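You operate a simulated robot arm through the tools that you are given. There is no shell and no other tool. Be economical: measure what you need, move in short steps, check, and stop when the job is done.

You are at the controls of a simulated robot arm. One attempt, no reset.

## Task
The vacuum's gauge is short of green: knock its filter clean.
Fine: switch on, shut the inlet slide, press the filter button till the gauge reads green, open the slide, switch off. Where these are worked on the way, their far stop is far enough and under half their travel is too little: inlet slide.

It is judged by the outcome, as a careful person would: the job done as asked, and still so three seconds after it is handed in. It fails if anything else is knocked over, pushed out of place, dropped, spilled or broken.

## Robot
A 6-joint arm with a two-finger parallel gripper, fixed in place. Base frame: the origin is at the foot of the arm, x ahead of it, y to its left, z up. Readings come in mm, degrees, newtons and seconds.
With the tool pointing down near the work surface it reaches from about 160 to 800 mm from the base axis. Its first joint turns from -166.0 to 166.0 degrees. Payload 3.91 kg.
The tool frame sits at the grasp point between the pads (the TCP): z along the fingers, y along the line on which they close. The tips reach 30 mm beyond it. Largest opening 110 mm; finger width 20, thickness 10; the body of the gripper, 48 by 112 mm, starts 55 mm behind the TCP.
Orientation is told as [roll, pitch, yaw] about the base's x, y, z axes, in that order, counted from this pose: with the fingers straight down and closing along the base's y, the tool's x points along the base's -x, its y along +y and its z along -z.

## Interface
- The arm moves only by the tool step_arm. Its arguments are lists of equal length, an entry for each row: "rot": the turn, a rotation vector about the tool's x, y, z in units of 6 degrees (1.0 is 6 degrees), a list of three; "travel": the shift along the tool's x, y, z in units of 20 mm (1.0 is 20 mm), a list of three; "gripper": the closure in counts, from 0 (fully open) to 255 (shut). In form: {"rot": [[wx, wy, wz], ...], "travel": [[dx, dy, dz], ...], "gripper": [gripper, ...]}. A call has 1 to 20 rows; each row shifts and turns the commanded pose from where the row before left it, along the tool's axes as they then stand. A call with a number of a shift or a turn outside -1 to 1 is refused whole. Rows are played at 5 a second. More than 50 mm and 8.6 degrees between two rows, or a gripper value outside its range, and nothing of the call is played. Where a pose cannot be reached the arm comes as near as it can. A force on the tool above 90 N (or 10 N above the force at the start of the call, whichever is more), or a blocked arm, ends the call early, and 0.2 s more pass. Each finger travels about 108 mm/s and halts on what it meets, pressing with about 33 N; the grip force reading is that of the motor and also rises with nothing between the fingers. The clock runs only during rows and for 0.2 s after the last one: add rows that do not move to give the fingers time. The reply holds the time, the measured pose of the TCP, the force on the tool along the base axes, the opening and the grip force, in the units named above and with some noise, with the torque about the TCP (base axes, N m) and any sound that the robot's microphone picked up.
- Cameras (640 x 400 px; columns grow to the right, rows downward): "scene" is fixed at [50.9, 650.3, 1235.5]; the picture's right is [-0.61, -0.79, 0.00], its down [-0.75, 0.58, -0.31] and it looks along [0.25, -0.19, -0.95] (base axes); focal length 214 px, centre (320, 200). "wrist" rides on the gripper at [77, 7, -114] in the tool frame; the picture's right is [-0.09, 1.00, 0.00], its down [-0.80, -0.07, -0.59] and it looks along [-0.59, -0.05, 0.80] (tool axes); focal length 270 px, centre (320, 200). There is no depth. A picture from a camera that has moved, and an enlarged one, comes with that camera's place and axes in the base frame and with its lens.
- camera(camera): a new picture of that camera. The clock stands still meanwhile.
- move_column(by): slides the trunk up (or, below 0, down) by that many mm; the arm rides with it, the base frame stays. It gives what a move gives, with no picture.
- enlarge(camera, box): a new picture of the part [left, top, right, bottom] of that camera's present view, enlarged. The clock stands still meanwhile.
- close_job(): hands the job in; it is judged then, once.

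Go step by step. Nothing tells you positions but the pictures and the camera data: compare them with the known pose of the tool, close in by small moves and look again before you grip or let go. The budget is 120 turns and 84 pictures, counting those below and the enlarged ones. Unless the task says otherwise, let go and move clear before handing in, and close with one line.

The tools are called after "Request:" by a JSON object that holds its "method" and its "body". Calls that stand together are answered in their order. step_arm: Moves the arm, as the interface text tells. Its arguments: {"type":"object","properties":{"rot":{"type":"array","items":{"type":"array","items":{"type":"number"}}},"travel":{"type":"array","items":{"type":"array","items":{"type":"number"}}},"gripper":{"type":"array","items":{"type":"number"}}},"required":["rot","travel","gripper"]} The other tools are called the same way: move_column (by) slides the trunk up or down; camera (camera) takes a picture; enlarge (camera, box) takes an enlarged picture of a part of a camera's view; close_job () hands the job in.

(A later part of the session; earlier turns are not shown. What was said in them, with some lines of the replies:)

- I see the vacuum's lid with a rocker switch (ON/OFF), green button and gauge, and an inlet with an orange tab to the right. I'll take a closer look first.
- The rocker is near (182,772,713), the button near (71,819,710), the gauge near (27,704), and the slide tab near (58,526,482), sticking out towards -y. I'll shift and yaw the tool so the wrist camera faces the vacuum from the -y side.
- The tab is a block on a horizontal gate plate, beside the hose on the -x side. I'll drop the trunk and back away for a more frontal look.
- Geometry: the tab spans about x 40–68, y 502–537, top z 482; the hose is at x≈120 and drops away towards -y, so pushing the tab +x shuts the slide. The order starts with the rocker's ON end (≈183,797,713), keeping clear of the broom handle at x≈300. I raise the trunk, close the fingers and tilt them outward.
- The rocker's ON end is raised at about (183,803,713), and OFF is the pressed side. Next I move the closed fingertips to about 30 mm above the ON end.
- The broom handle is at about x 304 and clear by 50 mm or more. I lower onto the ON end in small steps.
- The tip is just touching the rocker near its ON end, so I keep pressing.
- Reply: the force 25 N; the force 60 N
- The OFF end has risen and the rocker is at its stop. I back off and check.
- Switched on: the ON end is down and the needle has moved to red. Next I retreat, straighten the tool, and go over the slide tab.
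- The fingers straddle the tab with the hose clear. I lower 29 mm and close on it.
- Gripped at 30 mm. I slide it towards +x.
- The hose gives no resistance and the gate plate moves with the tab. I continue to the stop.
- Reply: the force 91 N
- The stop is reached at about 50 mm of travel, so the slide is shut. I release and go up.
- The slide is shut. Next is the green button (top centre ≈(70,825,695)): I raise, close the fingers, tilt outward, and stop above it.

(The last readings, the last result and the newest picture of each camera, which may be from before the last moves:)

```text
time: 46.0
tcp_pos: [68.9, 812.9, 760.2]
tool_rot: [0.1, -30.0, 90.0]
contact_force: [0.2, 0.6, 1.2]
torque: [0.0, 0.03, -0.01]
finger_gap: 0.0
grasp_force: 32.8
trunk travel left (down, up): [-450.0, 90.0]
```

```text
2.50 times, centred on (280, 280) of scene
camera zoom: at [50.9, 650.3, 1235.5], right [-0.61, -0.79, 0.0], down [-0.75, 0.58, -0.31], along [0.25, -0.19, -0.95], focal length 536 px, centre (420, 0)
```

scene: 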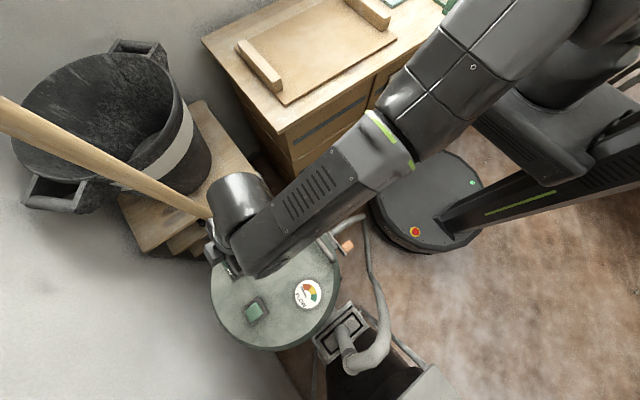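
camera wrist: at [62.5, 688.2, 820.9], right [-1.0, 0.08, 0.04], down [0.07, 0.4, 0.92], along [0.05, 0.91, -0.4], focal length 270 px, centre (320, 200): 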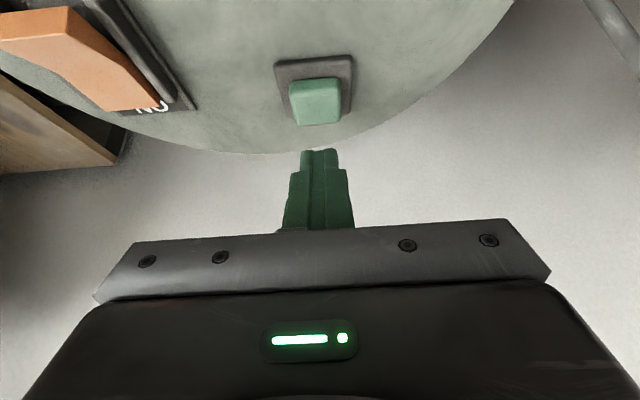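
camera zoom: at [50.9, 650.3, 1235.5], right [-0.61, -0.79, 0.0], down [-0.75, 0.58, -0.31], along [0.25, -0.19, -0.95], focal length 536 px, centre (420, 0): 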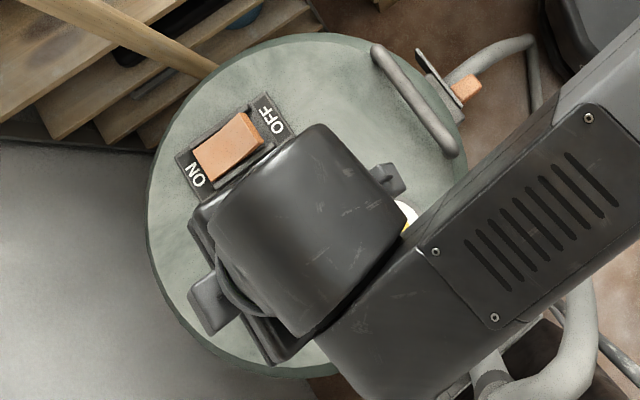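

Request:
{"method": "step_arm", "body": {"rot": [[0, 0, 0], [0, 0, 0], [0, 0, 0], [0, 0, 0], [0, 0, 0]], "travel": [[0.25, 0, 0.433], [0.25, 0, 0.433], [0.1, 0, 0.173], [0.075, 0, 0.13], [0.075, 0, 0.13]], "gripper": [255, 255, 255, 255, 255]}}

Request:
{"method": "camera", "body": {"camera": "wrist"}}

Request:
{"method": "enlarge", "body": {"camera": "scene", "box": [200, 200, 360, 360]}}

```text
time: 47.2
tcp_pos: [68.4, 811.8, 730.0]
tool_rot: [0.0, -30.0, 90.0]
contact_force: [0.1, -0.7, -0.1]
torque: [0.0, 0.01, -0.03]
finger_gap: 0.0
grasp_force: 32.9
trunk travel left (down, up): [-450.0, 90.0]
```

```text
43 pictures are left
camera wrist: at [62.0, 688.4, 790.8], right [-1.0, 0.08, 0.04], down [0.07, 0.4, 0.92], along [0.05, 0.92, -0.4], focal length 270 px, centre (320, 200)
```

wrist: 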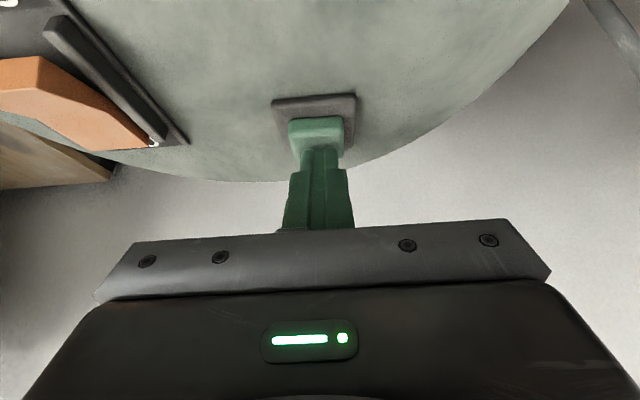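

```text
2.50 times, centred on (280, 280) of scene
camera zoom: at [50.9, 650.3, 1235.5], right [-0.61, -0.79, 0.0], down [-0.75, 0.58, -0.31], along [0.25, -0.19, -0.95], focal length 536 px, centre (420, 0)
```

zoom: 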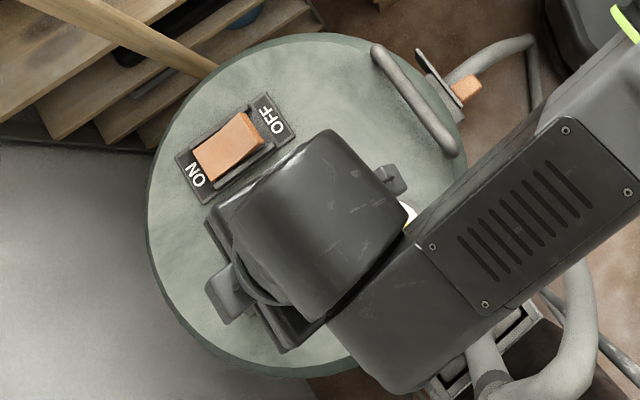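

The tip is just above the button, so I press in 2–3 mm steps.

Request:
{"method": "step_arm", "body": {"rot": [[0, 0, 0], [0, 0, 0], [0, 0, 0]], "travel": [[0.075, 0, 0.13], [0.05, 0, 0.087], [0.05, 0, 0.087]], "gripper": [255, 255, 255]}}

```text
time: 48.0
tcp_pos: [68.8, 812.0, 723.2]
tool_rot: [0.0, -30.0, 90.1]
contact_force: [-0.7, -0.3, 2.1]
torque: [0.0, 0.01, -0.01]
finger_gap: 0.0
grasp_force: 33.0
trunk travel left (down, up): [-450.0, 90.0]
heard: click
```

A click was heard at a light 2 N touch. I lift off far enough to see the gauge.

Request:
{"method": "step_arm", "body": {"rot": [[0, 0, 0], [0, 0, 0], [0, 0, 0]], "travel": [[-0.25, 0, -0.433], [-0.5, 0, -0.866], [0, 0, 0]], "gripper": [255, 255, 255]}}

Request:
{"method": "enlarge", "body": {"camera": "scene", "box": [270, 250, 350, 310]}}

```text
time: 48.8
tcp_pos: [70.0, 810.8, 754.1]
tool_rot: [0.0, -30.0, 90.0]
contact_force: [-0.2, -0.5, -0.2]
torque: [0.0, -0.02, -0.01]
finger_gap: 0.0
grasp_force: 32.9
trunk travel left (down, up): [-450.0, 90.0]
```

```text
6.67 times, centred on (310, 280) of scene
camera zoom: at [50.9, 650.3, 1235.5], right [-0.61, -0.79, 0.0], down [-0.75, 0.58, -0.31], along [0.25, -0.19, -0.95], focal length 1430 px, centre (387, -333)
```

zoom: 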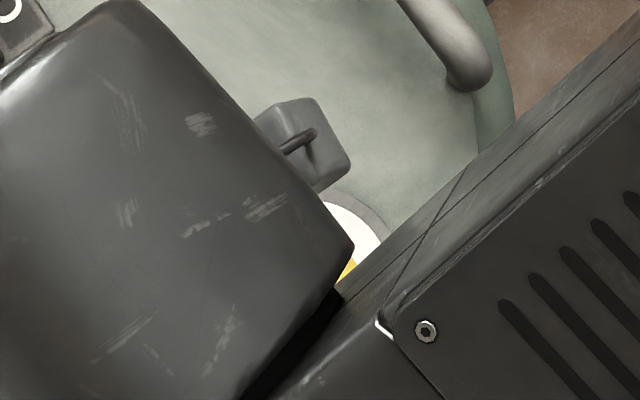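

Request:
{"method": "step_arm", "body": {"rot": [[0, 0, 0], [0, 0, 0], [0, 0, 0], [0, 0, 0], [0, 0, 0], [0, 0, 0]], "travel": [[-0.5, 0, -0.866], [-0.5, 0, -0.866], [0, -1, 0], [0, -1, 0], [0, -1, 0], [0, -1, 0]], "gripper": [255, 255, 255, 255, 255, 255]}}

Request:
{"method": "enlarge", "body": {"camera": "scene", "box": [230, 230, 350, 330]}}

```text
time: 50.2
tcp_pos: [149.7, 812.2, 791.1]
tool_rot: [0.0, -30.0, 90.0]
contact_force: [-0.4, 0.0, -0.3]
torque: [0.0, 0.0, -0.02]
finger_gap: 0.2
grasp_force: 33.5
trunk travel left (down, up): [-450.0, 90.0]
```

```text
4.00 times, centred on (290, 280) of scene
camera zoom: at [50.9, 650.3, 1235.5], right [-0.61, -0.79, 0.0], down [-0.75, 0.58, -0.31], along [0.25, -0.19, -0.95], focal length 858 px, centre (440, -120)
```

zoom: 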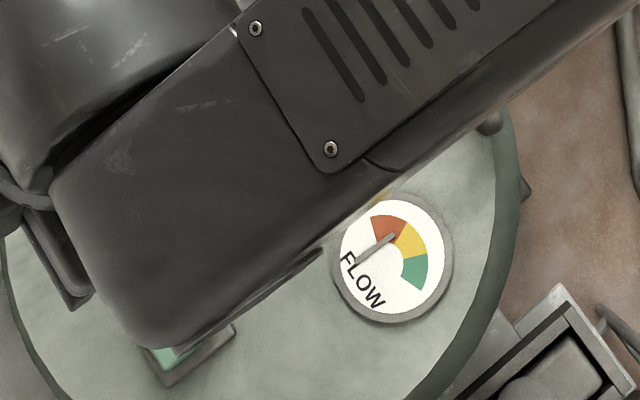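

The needle moved from mid-red to the red/yellow border with that press. I go back and press again the same way.

Request:
{"method": "step_arm", "body": {"rot": [[0, 0, 0], [0, 0, 0], [0, 0, 0], [0, 0, 0], [0, 0, 0], [0, 0, 0], [0, 0, 0], [0, 0, 0], [0, 0, 0], [0, 0, 0], [0, 0, 0]], "travel": [[0, 1, 0], [0, 1, 0], [0, 1, 0], [0, 1, 0], [0.5, 0, 0.866], [0.5, 0, 0.866], [0.375, 0, 0.65], [0.15, 0, 0.26], [0.075, 0, 0.13], [0.05, 0, 0.087], [0.05, 0, 0.087]], "gripper": [255, 255, 255, 255, 255, 255, 255, 255, 255, 255, 255]}}

```text
time: 52.6
tcp_pos: [68.6, 812.6, 725.5]
tool_rot: [0.0, -29.9, 90.0]
contact_force: [0.9, 0.8, 2.0]
torque: [0.05, 0.01, 0.02]
finger_gap: 0.0
grasp_force: 33.7
trunk travel left (down, up): [-450.0, 90.0]
heard: click
```

Request:
{"method": "step_arm", "body": {"rot": [[0, 0, 0], [0, 0, 0], [0, 0, 0], [0, 0, 0], [0, 0, 0], [0, 0, 0], [0, 0, 0], [0, 0, 0]], "travel": [[-0.15, 0, -0.26], [-0.5, 0, -0.866], [-0.5, 0, -0.866], [-0.5, 0, -0.866], [0, -1, 0], [0, -1, 0], [0, -1, 0], [0, -1, 0]], "gripper": [255, 255, 255, 255, 255, 255, 255, 255]}}

Request:
{"method": "enlarge", "body": {"camera": "scene", "box": [230, 230, 350, 330]}}

```text
time: 54.4
tcp_pos: [149.0, 811.0, 791.1]
tool_rot: [0.0, -30.0, 90.0]
contact_force: [0.3, -0.1, -0.2]
torque: [0.01, -0.02, 0.01]
finger_gap: 0.1
grasp_force: 32.6
trunk travel left (down, up): [-450.0, 90.0]
```

```text
4.00 times, centred on (290, 280) of scene
camera zoom: at [50.9, 650.3, 1235.5], right [-0.61, -0.79, 0.0], down [-0.75, 0.58, -0.31], along [0.25, -0.19, -0.95], focal length 858 px, centre (440, -120)
```

zoom: 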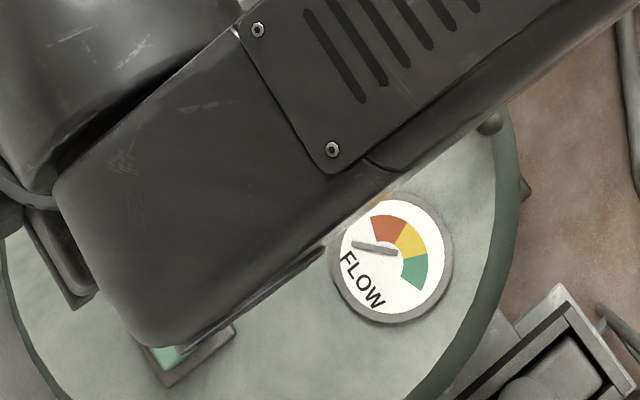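

Request:
{"method": "enlarge", "body": {"camera": "scene", "box": [292, 276, 328, 314]}}

```text
10.53 times, centred on (310, 295) of scene
camera zoom: at [50.9, 650.3, 1235.5], right [-0.61, -0.79, 0.0], down [-0.75, 0.58, -0.31], along [0.25, -0.19, -0.95], focal length 2258 px, centre (425, -800)
```

zoom: 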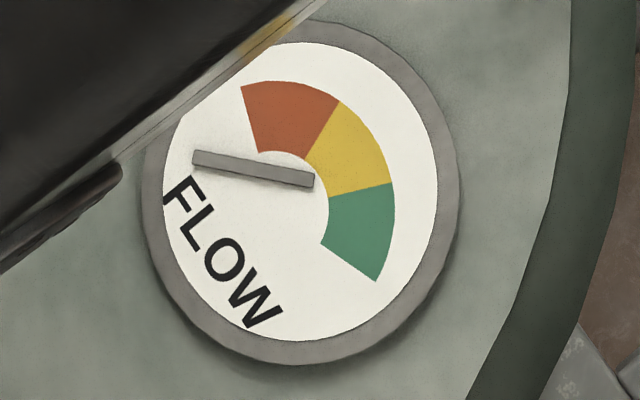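

Needle direction is now in the middle of the green arc. Next I retreat and go back to the slide tab to open it.

Request:
{"method": "step_arm", "body": {"rot": [[0, 0, 0], [0, 0, 0], [0, 0, 0], [0, 0, 0], [0, 0, 0], [0, 1, 0], [0, 1, 0], [0, 1, 0], [0, 1, 0], [0, 1, 0]], "travel": [[0, 0, -1], [0, 0, -1], [0, 0, -1], [0, 0, -1], [0, 0, -1], [0, 0, 0], [0, 0, 0], [0, 0, 0], [0, 0, 0], [0, 0, 0]], "gripper": [255, 255, 255, 255, 255, 255, 255, 255, 255, 255]}}

Request:
{"method": "step_arm", "body": {"rot": [[0, 0, 0], [0, 0, 0], [0, 0, 0], [0, 0, 0], [0, 0, 0], [0, 0, 0], [0, 0, 0], [0, 0, 0], [0, 0, 0], [0, 0, 0], [0, 0, 0], [0, 0, 0], [0, 0, 0], [0, 0, 0], [0, 0, 0], [0, 0, 0]], "travel": [[0.937, 0.147, 0], [0.937, 0.147, 0], [0.937, 0.147, 0], [0.937, 0.147, 0], [0.937, 0.147, 0], [0.937, 0.147, 0], [0.937, 0.147, 0], [0.937, 0.147, 0], [0.937, 0.147, 0], [0.937, 0.147, 0], [0.937, 0.147, 0], [0.937, 0.147, 0], [0.937, 0.147, 0], [0.937, 0.147, 0], [0.937, 0.147, 0], [0, 0, 0]], "gripper": [125, 125, 125, 125, 125, 125, 125, 125, 125, 125, 125, 125, 125, 125, 125, 125]}}

Request:
{"method": "move_column", "body": {"by": -250}}

Request:
{"method": "camera", "body": {"camera": "wrist"}}

Request:
{"method": "enlarge", "body": {"camera": "scene", "box": [280, 266, 340, 324]}}

```text
time: 56.6
tcp_pos: [149.9, 762.4, 875.8]
tool_rot: [0.1, 0.1, 90.1]
contact_force: [-0.2, -0.8, -0.1]
torque: [0.0, 0.01, 0.02]
finger_gap: 0.0
grasp_force: 32.6
trunk travel left (down, up): [-450.0, 90.0]
```

```text
time: 60.0
tcp_pos: [106.0, 481.1, 877.6]
tool_rot: [-0.1, 0.0, 90.0]
contact_force: [-0.4, -0.7, 0.0]
torque: [0.0, -0.01, 0.02]
finger_gap: 56.2
grasp_force: 0.0
trunk travel left (down, up): [-450.0, 90.0]
```

```text
time: 62.6
tcp_pos: [105.7, 480.7, 627.4]
tool_rot: [0.1, 0.1, 90.0]
contact_force: [-0.5, -0.5, 0.4]
torque: [0.0, 0.02, 0.0]
finger_gap: 56.2
grasp_force: 0.1
trunk travel left (down, up): [-200.0, 340.0]
```

```text
37 pictures are left
camera wrist: at [99.3, 404.2, 742.4], right [-1.0, 0.09, 0.0], down [0.07, 0.8, 0.59], along [0.05, 0.59, -0.8], focal length 270 px, centre (320, 200)
```

wrist: 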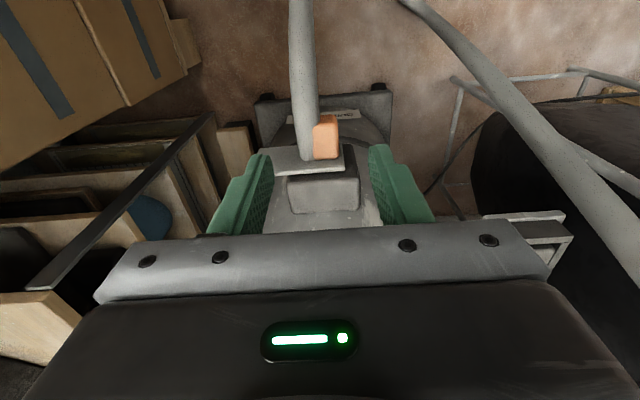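

```text
6.90 times, centred on (310, 295) of scene
camera zoom: at [50.9, 650.3, 1235.5], right [-0.61, -0.79, 0.0], down [-0.75, 0.58, -0.31], along [0.25, -0.19, -0.95], focal length 1479 px, centre (389, -455)
```

zoom: 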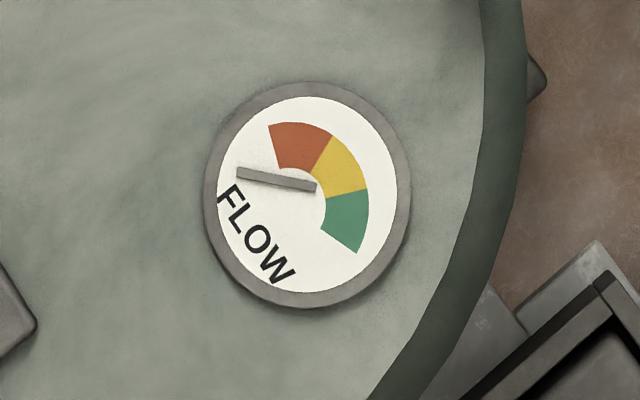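

The gauge holds green. I lower onto the tab again and grip it.

Request:
{"method": "step_arm", "body": {"rot": [[0, 0, 0], [0, 0, 0], [0, 0, 0], [0, 0, 0], [0, 0, 0], [0, 0, 0], [0, 0, 0], [0, 0, 0], [0, 0, 0]], "travel": [[-0.75, 0, 0], [-0.75, 0, 0], [0, 0, 1], [0, 0, 1], [0, 0, 1], [0, 0, 1], [0, 0, 1], [0, 0, 0.7], [0, 0, 0]], "gripper": [125, 125, 125, 125, 125, 125, 125, 125, 125]}}

Request:
{"method": "camera", "body": {"camera": "wrist"}}

```text
time: 64.6
tcp_pos: [105.9, 511.4, 513.0]
tool_rot: [0.0, -0.1, 90.1]
contact_force: [-0.2, -0.8, 0.0]
torque: [0.0, 0.03, -0.05]
finger_gap: 56.2
grasp_force: 0.0
trunk travel left (down, up): [-200.0, 340.0]
```

```text
35 pictures are left
camera wrist: at [99.4, 434.4, 628.2], right [-1.0, 0.09, 0.0], down [0.07, 0.8, 0.59], along [0.05, 0.59, -0.8], focal length 270 px, centre (320, 200)
```

wrist: 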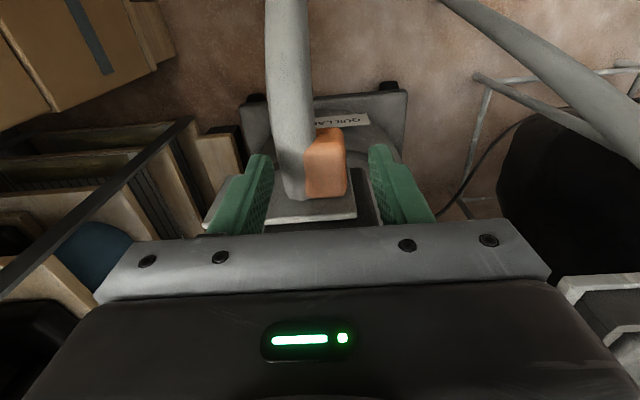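

Request:
{"method": "step_arm", "body": {"rot": [[0, 0, 0], [0, 0, 0], [0, 0, 0], [0, 0, 0], [0, 0, 0]], "travel": [[0, 0, 0.6], [0, 0, 0.42], [0, 0, 0], [0, 0, 0], [0, 0, 0]], "gripper": [125, 125, 160, 180, 215]}}

Request:
{"method": "enlarge", "body": {"camera": "wrist", "box": [180, 80, 420, 240]}}

```text
time: 65.8
tcp_pos: [104.6, 511.4, 494.0]
tool_rot: [-0.1, 0.0, 90.1]
contact_force: [-7.8, 0.3, -0.3]
torque: [0.28, 0.31, -0.13]
finger_gap: 29.8
grasp_force: 45.0
trunk travel left (down, up): [-200.0, 340.0]
```

```text
2.50 times, centred on (300, 160) of wrist
camera zoom: at [98.1, 434.4, 608.0], right [-1.0, 0.09, 0.0], down [0.07, 0.8, 0.59], along [0.05, 0.59, -0.8], focal length 676 px, centre (370, 300)
```

zoom: 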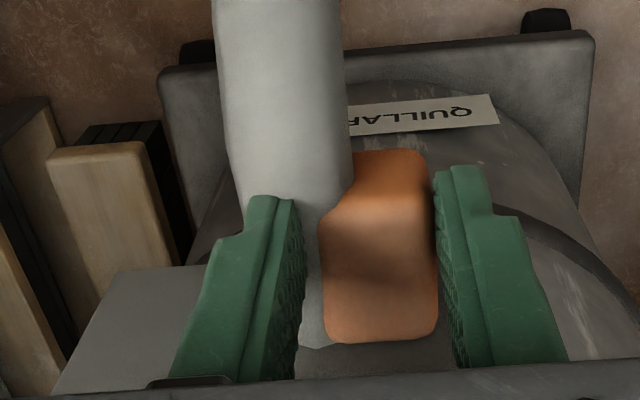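

Gripped on the tab at 30 mm. I slide it back towards -x, about 44 mm first.

Request:
{"method": "step_arm", "body": {"rot": [[0, 0, 0], [0, 0, 0], [0, 0, 0], [0, 0, 0], [0, 0, 0], [0, 0, 0], [0, 0, 0], [0, 0, 0], [0, 0, 0], [0, 0, 0], [0, 0, 0]], "travel": [[0, 0.2, 0], [0, 0.2, 0], [0, 0.2, 0], [0, 0.2, 0], [0, 0.2, 0], [0, 0.2, 0], [0, 0.2, 0], [0, 0.2, 0], [0, 0.2, 0], [0, 0.2, 0], [0, 0.2, 0]], "gripper": [215, 215, 215, 215, 215, 215, 215, 215, 215, 215, 215]}}

Request:
{"method": "step_arm", "body": {"rot": [[0, 0, 0], [0, 0, 0], [0, 0, 0]], "travel": [[0, 0.1, 0], [0, 0.1, 0], [0, 0.1, 0]], "gripper": [215, 215, 215]}}

Request:
{"method": "camera", "body": {"camera": "wrist"}}

```text
time: 68.2
tcp_pos: [61.7, 511.2, 492.9]
tool_rot: [0.0, -0.1, 90.0]
contact_force: [1.1, 6.3, 3.1]
torque: [-0.64, -0.09, -0.06]
finger_gap: 29.8
grasp_force: 45.2
trunk travel left (down, up): [-200.0, 340.0]
```

```text
time: 69.0
tcp_pos: [55.1, 510.7, 492.7]
tool_rot: [0.0, 0.0, 90.2]
contact_force: [1.2, 5.9, 1.5]
torque: [0.19, -0.09, -0.18]
finger_gap: 29.7
grasp_force: 44.9
trunk travel left (down, up): [-200.0, 340.0]
```

```text
33 pictures are left
camera wrist: at [48.9, 434.3, 607.9], right [-1.0, 0.09, 0.0], down [0.07, 0.8, 0.59], along [0.05, 0.59, -0.8], focal length 270 px, centre (320, 200)
```

wrist: 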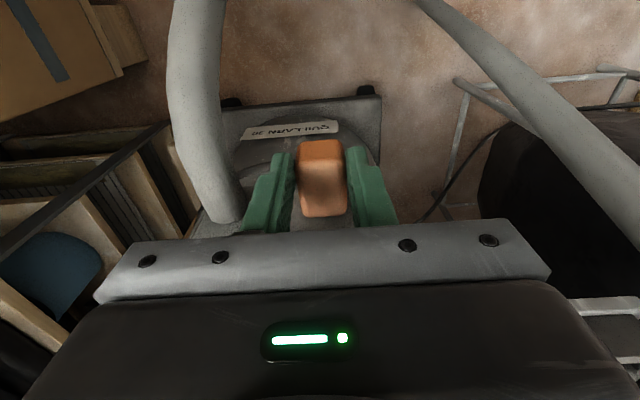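

Request:
{"method": "step_arm", "body": {"rot": [[0, 0, 0], [0, 0, 0]], "travel": [[0, 0.1, 0], [0, 0.1, 0]], "gripper": [215, 215]}}

```text
time: 69.6
tcp_pos: [55.4, 511.0, 492.5]
tool_rot: [0.0, 0.1, 90.0]
contact_force: [28.1, 7.0, 1.4]
torque: [1.09, -0.64, 0.49]
finger_gap: 29.7
grasp_force: 45.0
trunk travel left (down, up): [-200.0, 340.0]
```

The slide is back at its open stop. I release, rise, and head to the rocker's OFF end.

Request:
{"method": "step_arm", "body": {"rot": [[0, 0, 0], [0, 0, 0], [0, 0, 0], [0, 0, 0], [0, 0, 0], [0, 0, 0], [0, 0, 0], [0, 0, 0], [0, 0, 0], [0, 0, 0]], "travel": [[0, -0.1, 0], [0, 0, 0], [0, 0, 0], [0, 0, -0.5], [0, 0, -1], [0, 0, -1], [0, 0, -1], [0, 0, -1], [0.5, 0, -1], [1, 0, -1]], "gripper": [125, 125, 125, 125, 125, 125, 125, 125, 125, 125]}}

Request:
{"method": "enlarge", "body": {"camera": "wrist", "box": [220, 90, 420, 220]}}

Request:
{"method": "move_column", "body": {"by": 250}}

Request:
{"method": "step_arm", "body": {"rot": [[0, 0, 0], [0, 0, 0], [0, 0, 0], [0, 0, 0], [0, 0, 0], [0, 0, 0], [0, 0, 0], [0, 0, 0], [0, -1, 0], [0, -1, 0]], "travel": [[-1, -0.8, 0], [-1, -0.8, 0], [-1, -0.8, 0], [-1, -0.8, 0], [-1, -0.8, 0], [-1, -0.8, 0], [-1, -0.8, 0], [-1, -0.8, 0], [0, 0, 0], [0, 0, 0]], "gripper": [255, 255, 255, 255, 255, 255, 255, 255, 255, 255]}}

Request:
{"method": "camera", "body": {"camera": "wrist"}}

Request:
{"method": "enlarge", "body": {"camera": "scene", "box": [200, 200, 400, 360]}}

```text
time: 71.8
tcp_pos: [53.3, 480.9, 623.3]
tool_rot: [-0.1, 0.0, 90.0]
contact_force: [-0.7, 0.0, -0.4]
torque: [0.0, 0.01, -0.05]
finger_gap: 56.3
grasp_force: 0.0
trunk travel left (down, up): [-200.0, 340.0]
```

```text
3.08 times, centred on (320, 155) of wrist
camera zoom: at [46.9, 404.1, 738.0], right [-1.0, 0.09, 0.0], down [0.07, 0.8, 0.59], along [0.05, 0.59, -0.8], focal length 832 px, centre (320, 338)
```

zoom: 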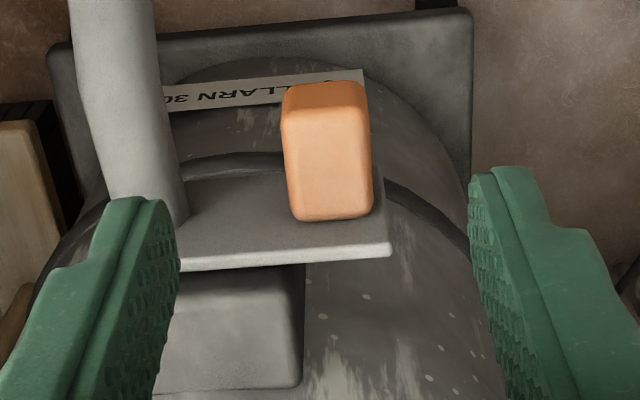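

```text
time: 74.4
tcp_pos: [53.1, 481.0, 873.4]
tool_rot: [-0.1, 0.0, 90.0]
contact_force: [0.2, 0.5, -0.3]
torque: [-0.02, 0.01, 0.04]
finger_gap: 56.1
grasp_force: 0.1
trunk travel left (down, up): [-450.0, 90.0]
```

```text
time: 76.6
tcp_pos: [181.0, 640.4, 874.1]
tool_rot: [0.0, -12.3, 90.0]
contact_force: [-0.3, -0.6, 0.0]
torque: [-0.02, -0.03, 0.0]
finger_gap: 0.0
grasp_force: 32.8
trunk travel left (down, up): [-450.0, 90.0]
```

```text
31 pictures are left
camera wrist: at [174.9, 541.7, 969.8], right [-1.0, 0.09, 0.02], down [0.07, 0.66, 0.75], along [0.05, 0.75, -0.66], focal length 270 px, centre (320, 200)
```

wrist: 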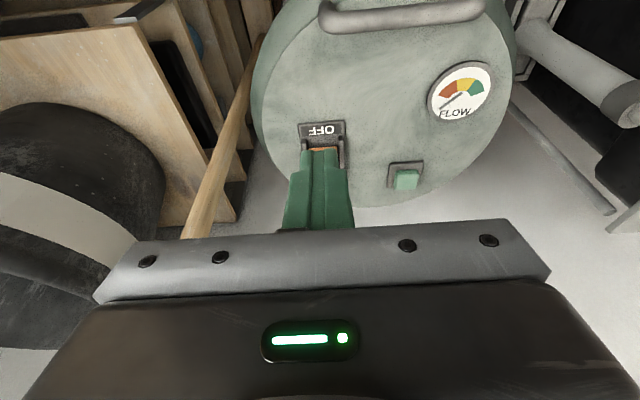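

```text
2.50 times, centred on (300, 280) of scene
camera zoom: at [50.9, 650.3, 1235.5], right [-0.61, -0.79, 0.0], down [-0.75, 0.58, -0.31], along [0.25, -0.19, -0.95], focal length 536 px, centre (370, 0)
```

zoom: 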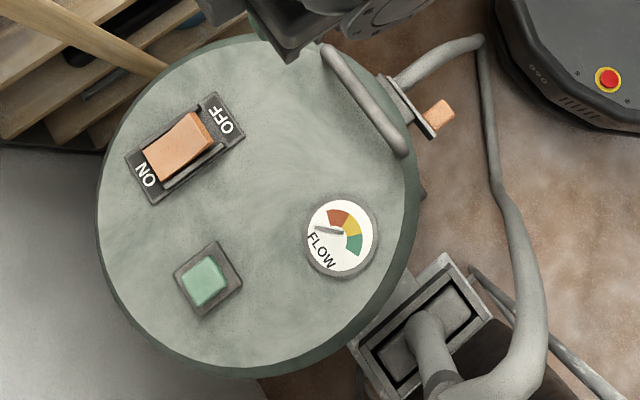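

Request:
{"method": "enlarge", "body": {"camera": "wrist", "box": [420, 50, 500, 130]}}

Request:
{"method": "enlarge", "body": {"camera": "wrist", "box": [270, 90, 380, 180]}}

```text
5.00 times, centred on (460, 90) of wrist
camera zoom: at [174.9, 541.7, 969.8], right [-1.0, 0.09, 0.02], down [0.07, 0.66, 0.75], along [0.05, 0.75, -0.66], focal length 1351 px, centre (-380, 750)
```

zoom: 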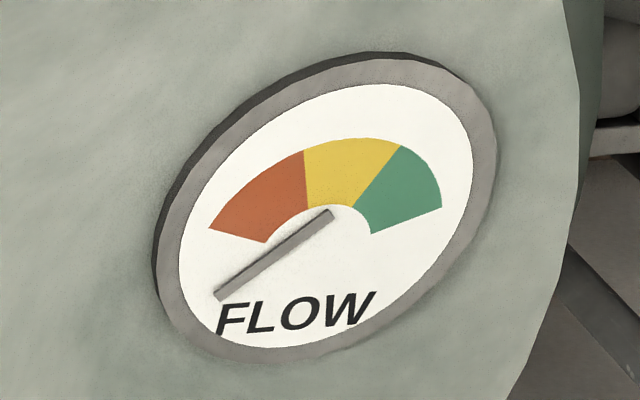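

```text
4.44 times, centred on (325, 135) of wrist
camera zoom: at [174.9, 541.7, 969.8], right [-1.0, 0.09, 0.02], down [0.07, 0.66, 0.75], along [0.05, 0.75, -0.66], focal length 1201 px, centre (298, 489)
```

zoom: 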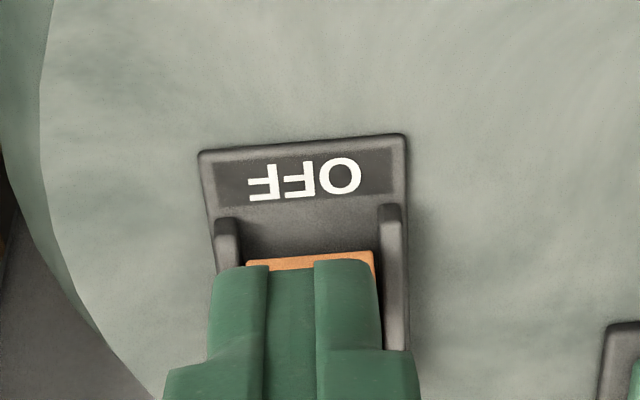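

The needle's direction sits mid-green even with the slide open again. Next I move above the rocker's OFF end.

Request:
{"method": "step_arm", "body": {"rot": [[0, 0, 0], [0, 0, 0], [0, 0, 0], [0, 0, 0], [0, 0, 0], [0, 0, 0], [0, 0, 0]], "travel": [[-0.631, -0.015, 0.93], [-0.631, -0.015, 0.93], [-0.631, -0.015, 0.93], [-0.631, -0.015, 0.93], [-0.631, -0.015, 0.93], [-0.631, -0.015, 0.93], [-0.631, -0.015, 0.93]], "gripper": [255, 255, 255, 255, 255, 255, 255]}}

Request:
{"method": "camera", "body": {"camera": "wrist"}}

Request:
{"method": "enlarge", "body": {"camera": "scene", "box": [180, 160, 340, 300]}}

```text
time: 78.2
tcp_pos: [183.9, 753.0, 763.7]
tool_rot: [0.0, -12.0, 89.9]
contact_force: [0.0, 0.0, 1.3]
torque: [-0.02, 0.0, 0.0]
finger_gap: 0.0
grasp_force: 33.1
trunk travel left (down, up): [-450.0, 90.0]
```

```text
27 pictures are left
camera wrist: at [176.4, 655.8, 859.8], right [-1.0, 0.09, 0.02], down [0.07, 0.66, 0.75], along [0.05, 0.75, -0.66], focal length 270 px, centre (320, 200)
```

wrist: 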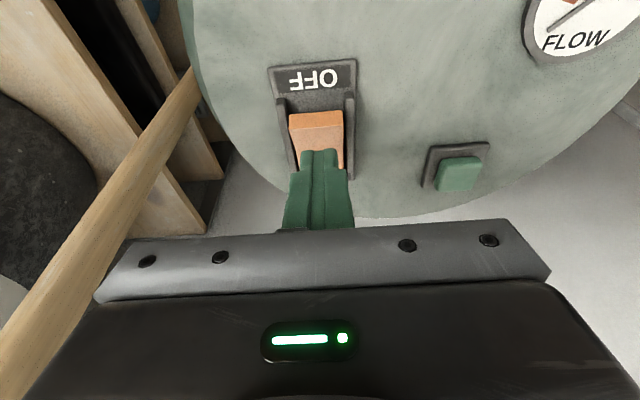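

```text
2.86 times, centred on (260, 230) of scene
camera zoom: at [50.9, 650.3, 1235.5], right [-0.61, -0.79, 0.0], down [-0.75, 0.58, -0.31], along [0.25, -0.19, -0.95], focal length 613 px, centre (491, 114)
```

zoom: 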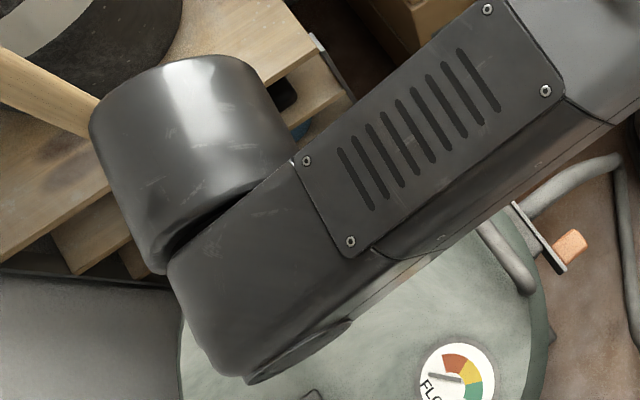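

Request:
{"method": "enlarge", "body": {"camera": "wrist", "box": [260, 60, 380, 180]}}

```text
3.33 times, centred on (320, 120) of wrist
camera zoom: at [176.4, 655.8, 859.8], right [-1.0, 0.09, 0.02], down [0.07, 0.66, 0.75], along [0.05, 0.75, -0.66], focal length 901 px, centre (320, 467)
```

zoom: 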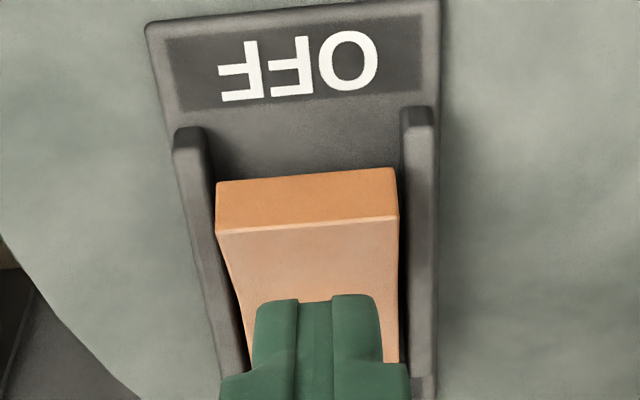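

Request:
{"method": "step_arm", "body": {"rot": [[0, 0, 0], [0, 0, 0], [0, 0, 0], [0, 0, 0]], "travel": [[-0.44, 0, 0.09], [0.1, 0, 0.49], [0.08, 0, 0.39], [0.04, 0, 0.195]], "gripper": [255, 255, 255, 255]}}

Request:
{"method": "enlarge", "body": {"camera": "wrist", "box": [260, 60, 380, 180]}}

```text
time: 79.2
tcp_pos: [185.1, 763.8, 741.2]
tool_rot: [0.0, -11.9, 90.1]
contact_force: [0.2, 0.5, 0.2]
torque: [-0.03, -0.01, -0.02]
finger_gap: 0.0
grasp_force: 32.9
trunk travel left (down, up): [-450.0, 90.0]
```

```text
3.33 times, centred on (320, 120) of wrist
camera zoom: at [177.1, 664.7, 838.1], right [-1.0, 0.09, 0.02], down [0.07, 0.66, 0.75], along [0.05, 0.75, -0.66], focal length 901 px, centre (320, 467)
```

zoom: 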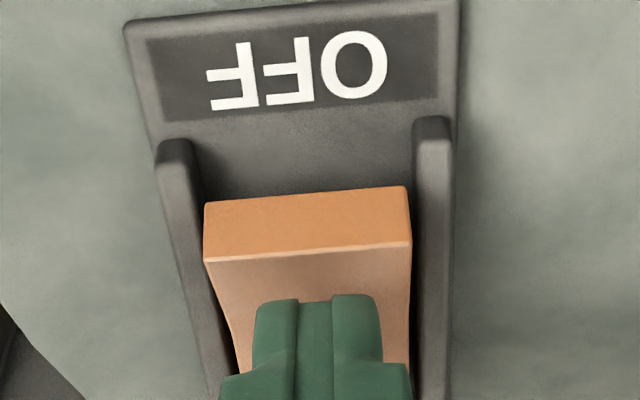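

The tip is close to the rocker's edge, so I move 7 mm further in and lower gently.

Request:
{"method": "step_arm", "body": {"rot": [[0, 0, 0], [0, 0, 0], [0, 0, 0], [0, 0, 0]], "travel": [[-0.342, 0.05, 0.073], [0.031, 0, 0.147], [0.031, 0, 0.147], [0.031, 0, 0.147]], "gripper": [255, 255, 255, 255]}}

Request:
{"method": "enlarge", "body": {"camera": "wrist", "box": [260, 60, 380, 180]}}

```text
time: 80.2
tcp_pos: [182.2, 771.3, 733.4]
tool_rot: [-0.1, -12.0, 90.0]
contact_force: [-0.6, -0.5, 0.5]
torque: [-0.01, -0.05, 0.0]
finger_gap: 0.0
grasp_force: 32.8
trunk travel left (down, up): [-450.0, 90.0]
```

```text
3.33 times, centred on (320, 120) of wrist
camera zoom: at [175.6, 671.5, 829.6], right [-1.0, 0.09, 0.02], down [0.07, 0.66, 0.75], along [0.05, 0.75, -0.66], focal length 901 px, centre (320, 467)
```

zoom: 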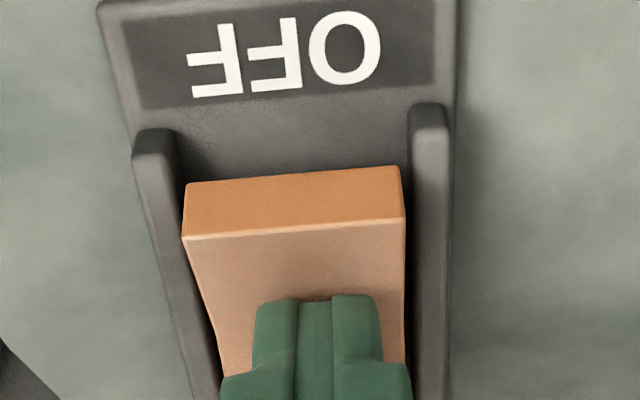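

Request:
{"method": "step_arm", "body": {"rot": [[0, 0, 0], [0, 0, 0], [0, 0, 0], [0, 0, 0]], "travel": [[0.25, 0, -0.05], [0.02, 0, 0.1], [0.02, 0, 0.1], [0.02, 0, 0.1]], "gripper": [255, 255, 255, 255]}}

Request:
{"method": "enlarge", "body": {"camera": "wrist", "box": [260, 60, 380, 180]}}

```text
time: 81.2
tcp_pos: [181.7, 765.5, 727.8]
tool_rot: [-0.1, -12.0, 89.9]
contact_force: [-0.8, -0.7, 1.3]
torque: [-0.05, 0.0, 0.02]
finger_gap: 0.0
grasp_force: 33.1
trunk travel left (down, up): [-450.0, 90.0]
```

```text
3.33 times, centred on (320, 120) of wrist
camera zoom: at [175.5, 666.5, 823.7], right [-1.0, 0.09, 0.02], down [0.07, 0.66, 0.75], along [0.05, 0.75, -0.66], focal length 901 px, centre (320, 467)
```

zoom: 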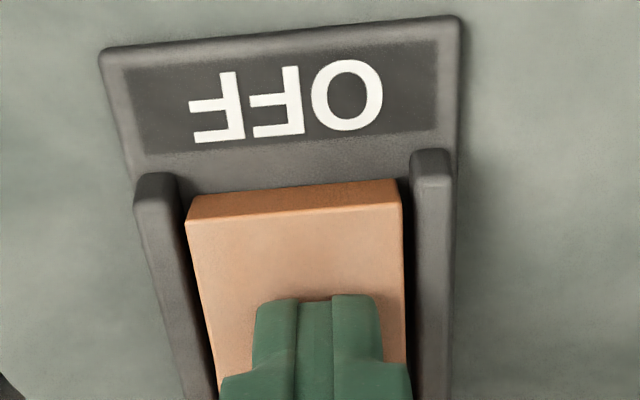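

The OFF end has gone down. I press slightly further to be sure it is seated, then lift away and check.

Request:
{"method": "step_arm", "body": {"rot": [[0, 0, 0], [0, 0, 0], [0, 0, 0]], "travel": [[0.02, 0, 0.1], [0.02, 0, 0.1], [0.02, 0, 0.1]], "gripper": [255, 255, 255]}}

Request:
{"method": "step_arm", "body": {"rot": [[0, 0, 0], [0, 0, 0], [0, 0, 0], [0, 0, 0], [0, 0, 0], [0, 0, 0], [0, 0, 0], [0, 0, 0], [0, 0, 0], [0, 0, 0], [0, 0, 0], [0, 0, 0]], "travel": [[-0.1, 0, -0.49], [-0.2, 0, -0.97], [0, 0, -1], [0, 0, -1], [0, 0, -1], [0, 0, -1], [0.95, 0, -0.2], [0.95, 0, -0.2], [0.95, 0, -0.2], [0.95, 0, -0.2], [0.95, 0, -0.2], [0.95, 0, -0.2]], "gripper": [255, 255, 255, 255, 255, 255, 255, 255, 255, 255, 255, 255]}}

Request:
{"method": "camera", "body": {"camera": "wrist"}}

Request:
{"method": "enlarge", "body": {"camera": "scene", "box": [200, 200, 400, 360]}}

```text
time: 82.0
tcp_pos: [182.5, 765.5, 727.4]
tool_rot: [-0.1, -12.5, 90.1]
contact_force: [-1.1, -8.8, 32.8]
torque: [-0.42, 0.08, -0.24]
finger_gap: 0.2
grasp_force: 32.8
trunk travel left (down, up): [-450.0, 90.0]
```

```text
time: 84.6
tcp_pos: [182.1, 630.4, 828.6]
tool_rot: [0.0, -12.0, 90.1]
contact_force: [-0.7, -0.2, -1.0]
torque: [0.02, 0.02, -0.01]
finger_gap: 0.0
grasp_force: 33.3
trunk travel left (down, up): [-450.0, 90.0]
```

```text
21 pictures are left
camera wrist: at [176.0, 531.7, 924.9], right [-1.0, 0.09, 0.02], down [0.07, 0.66, 0.75], along [0.05, 0.75, -0.66], focal length 270 px, centre (320, 200)
```

wrist: 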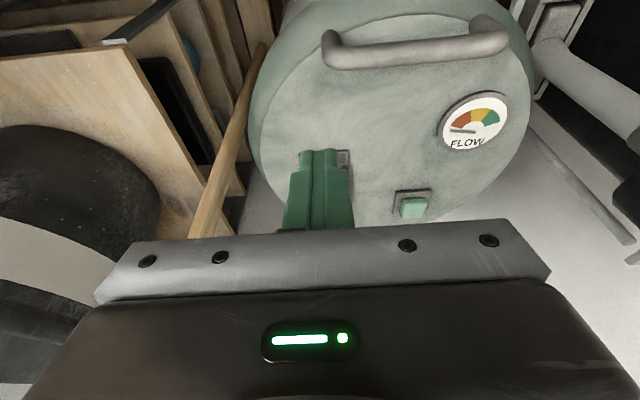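

```text
2.50 times, centred on (300, 280) of scene
camera zoom: at [50.9, 650.3, 1235.5], right [-0.61, -0.79, 0.0], down [-0.75, 0.58, -0.31], along [0.25, -0.19, -0.95], focal length 536 px, centre (370, 0)
```

zoom: 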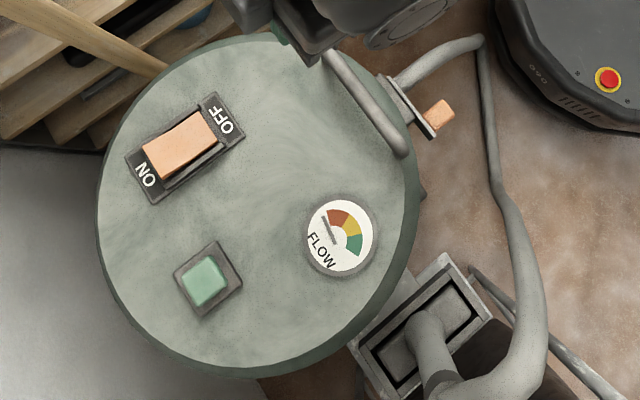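

The rocker is off, the needle is back at its rest position, the slide is open and the arm is clear. I'm handing in.

Request:
{"method": "close_job", "body": {}}

```text
The job is handed in.
```

The filter was knocked clean with two button presses while the slide was shut. The gauge then read green; I opened the slide, switched the vacuum off and moved the arm clear.
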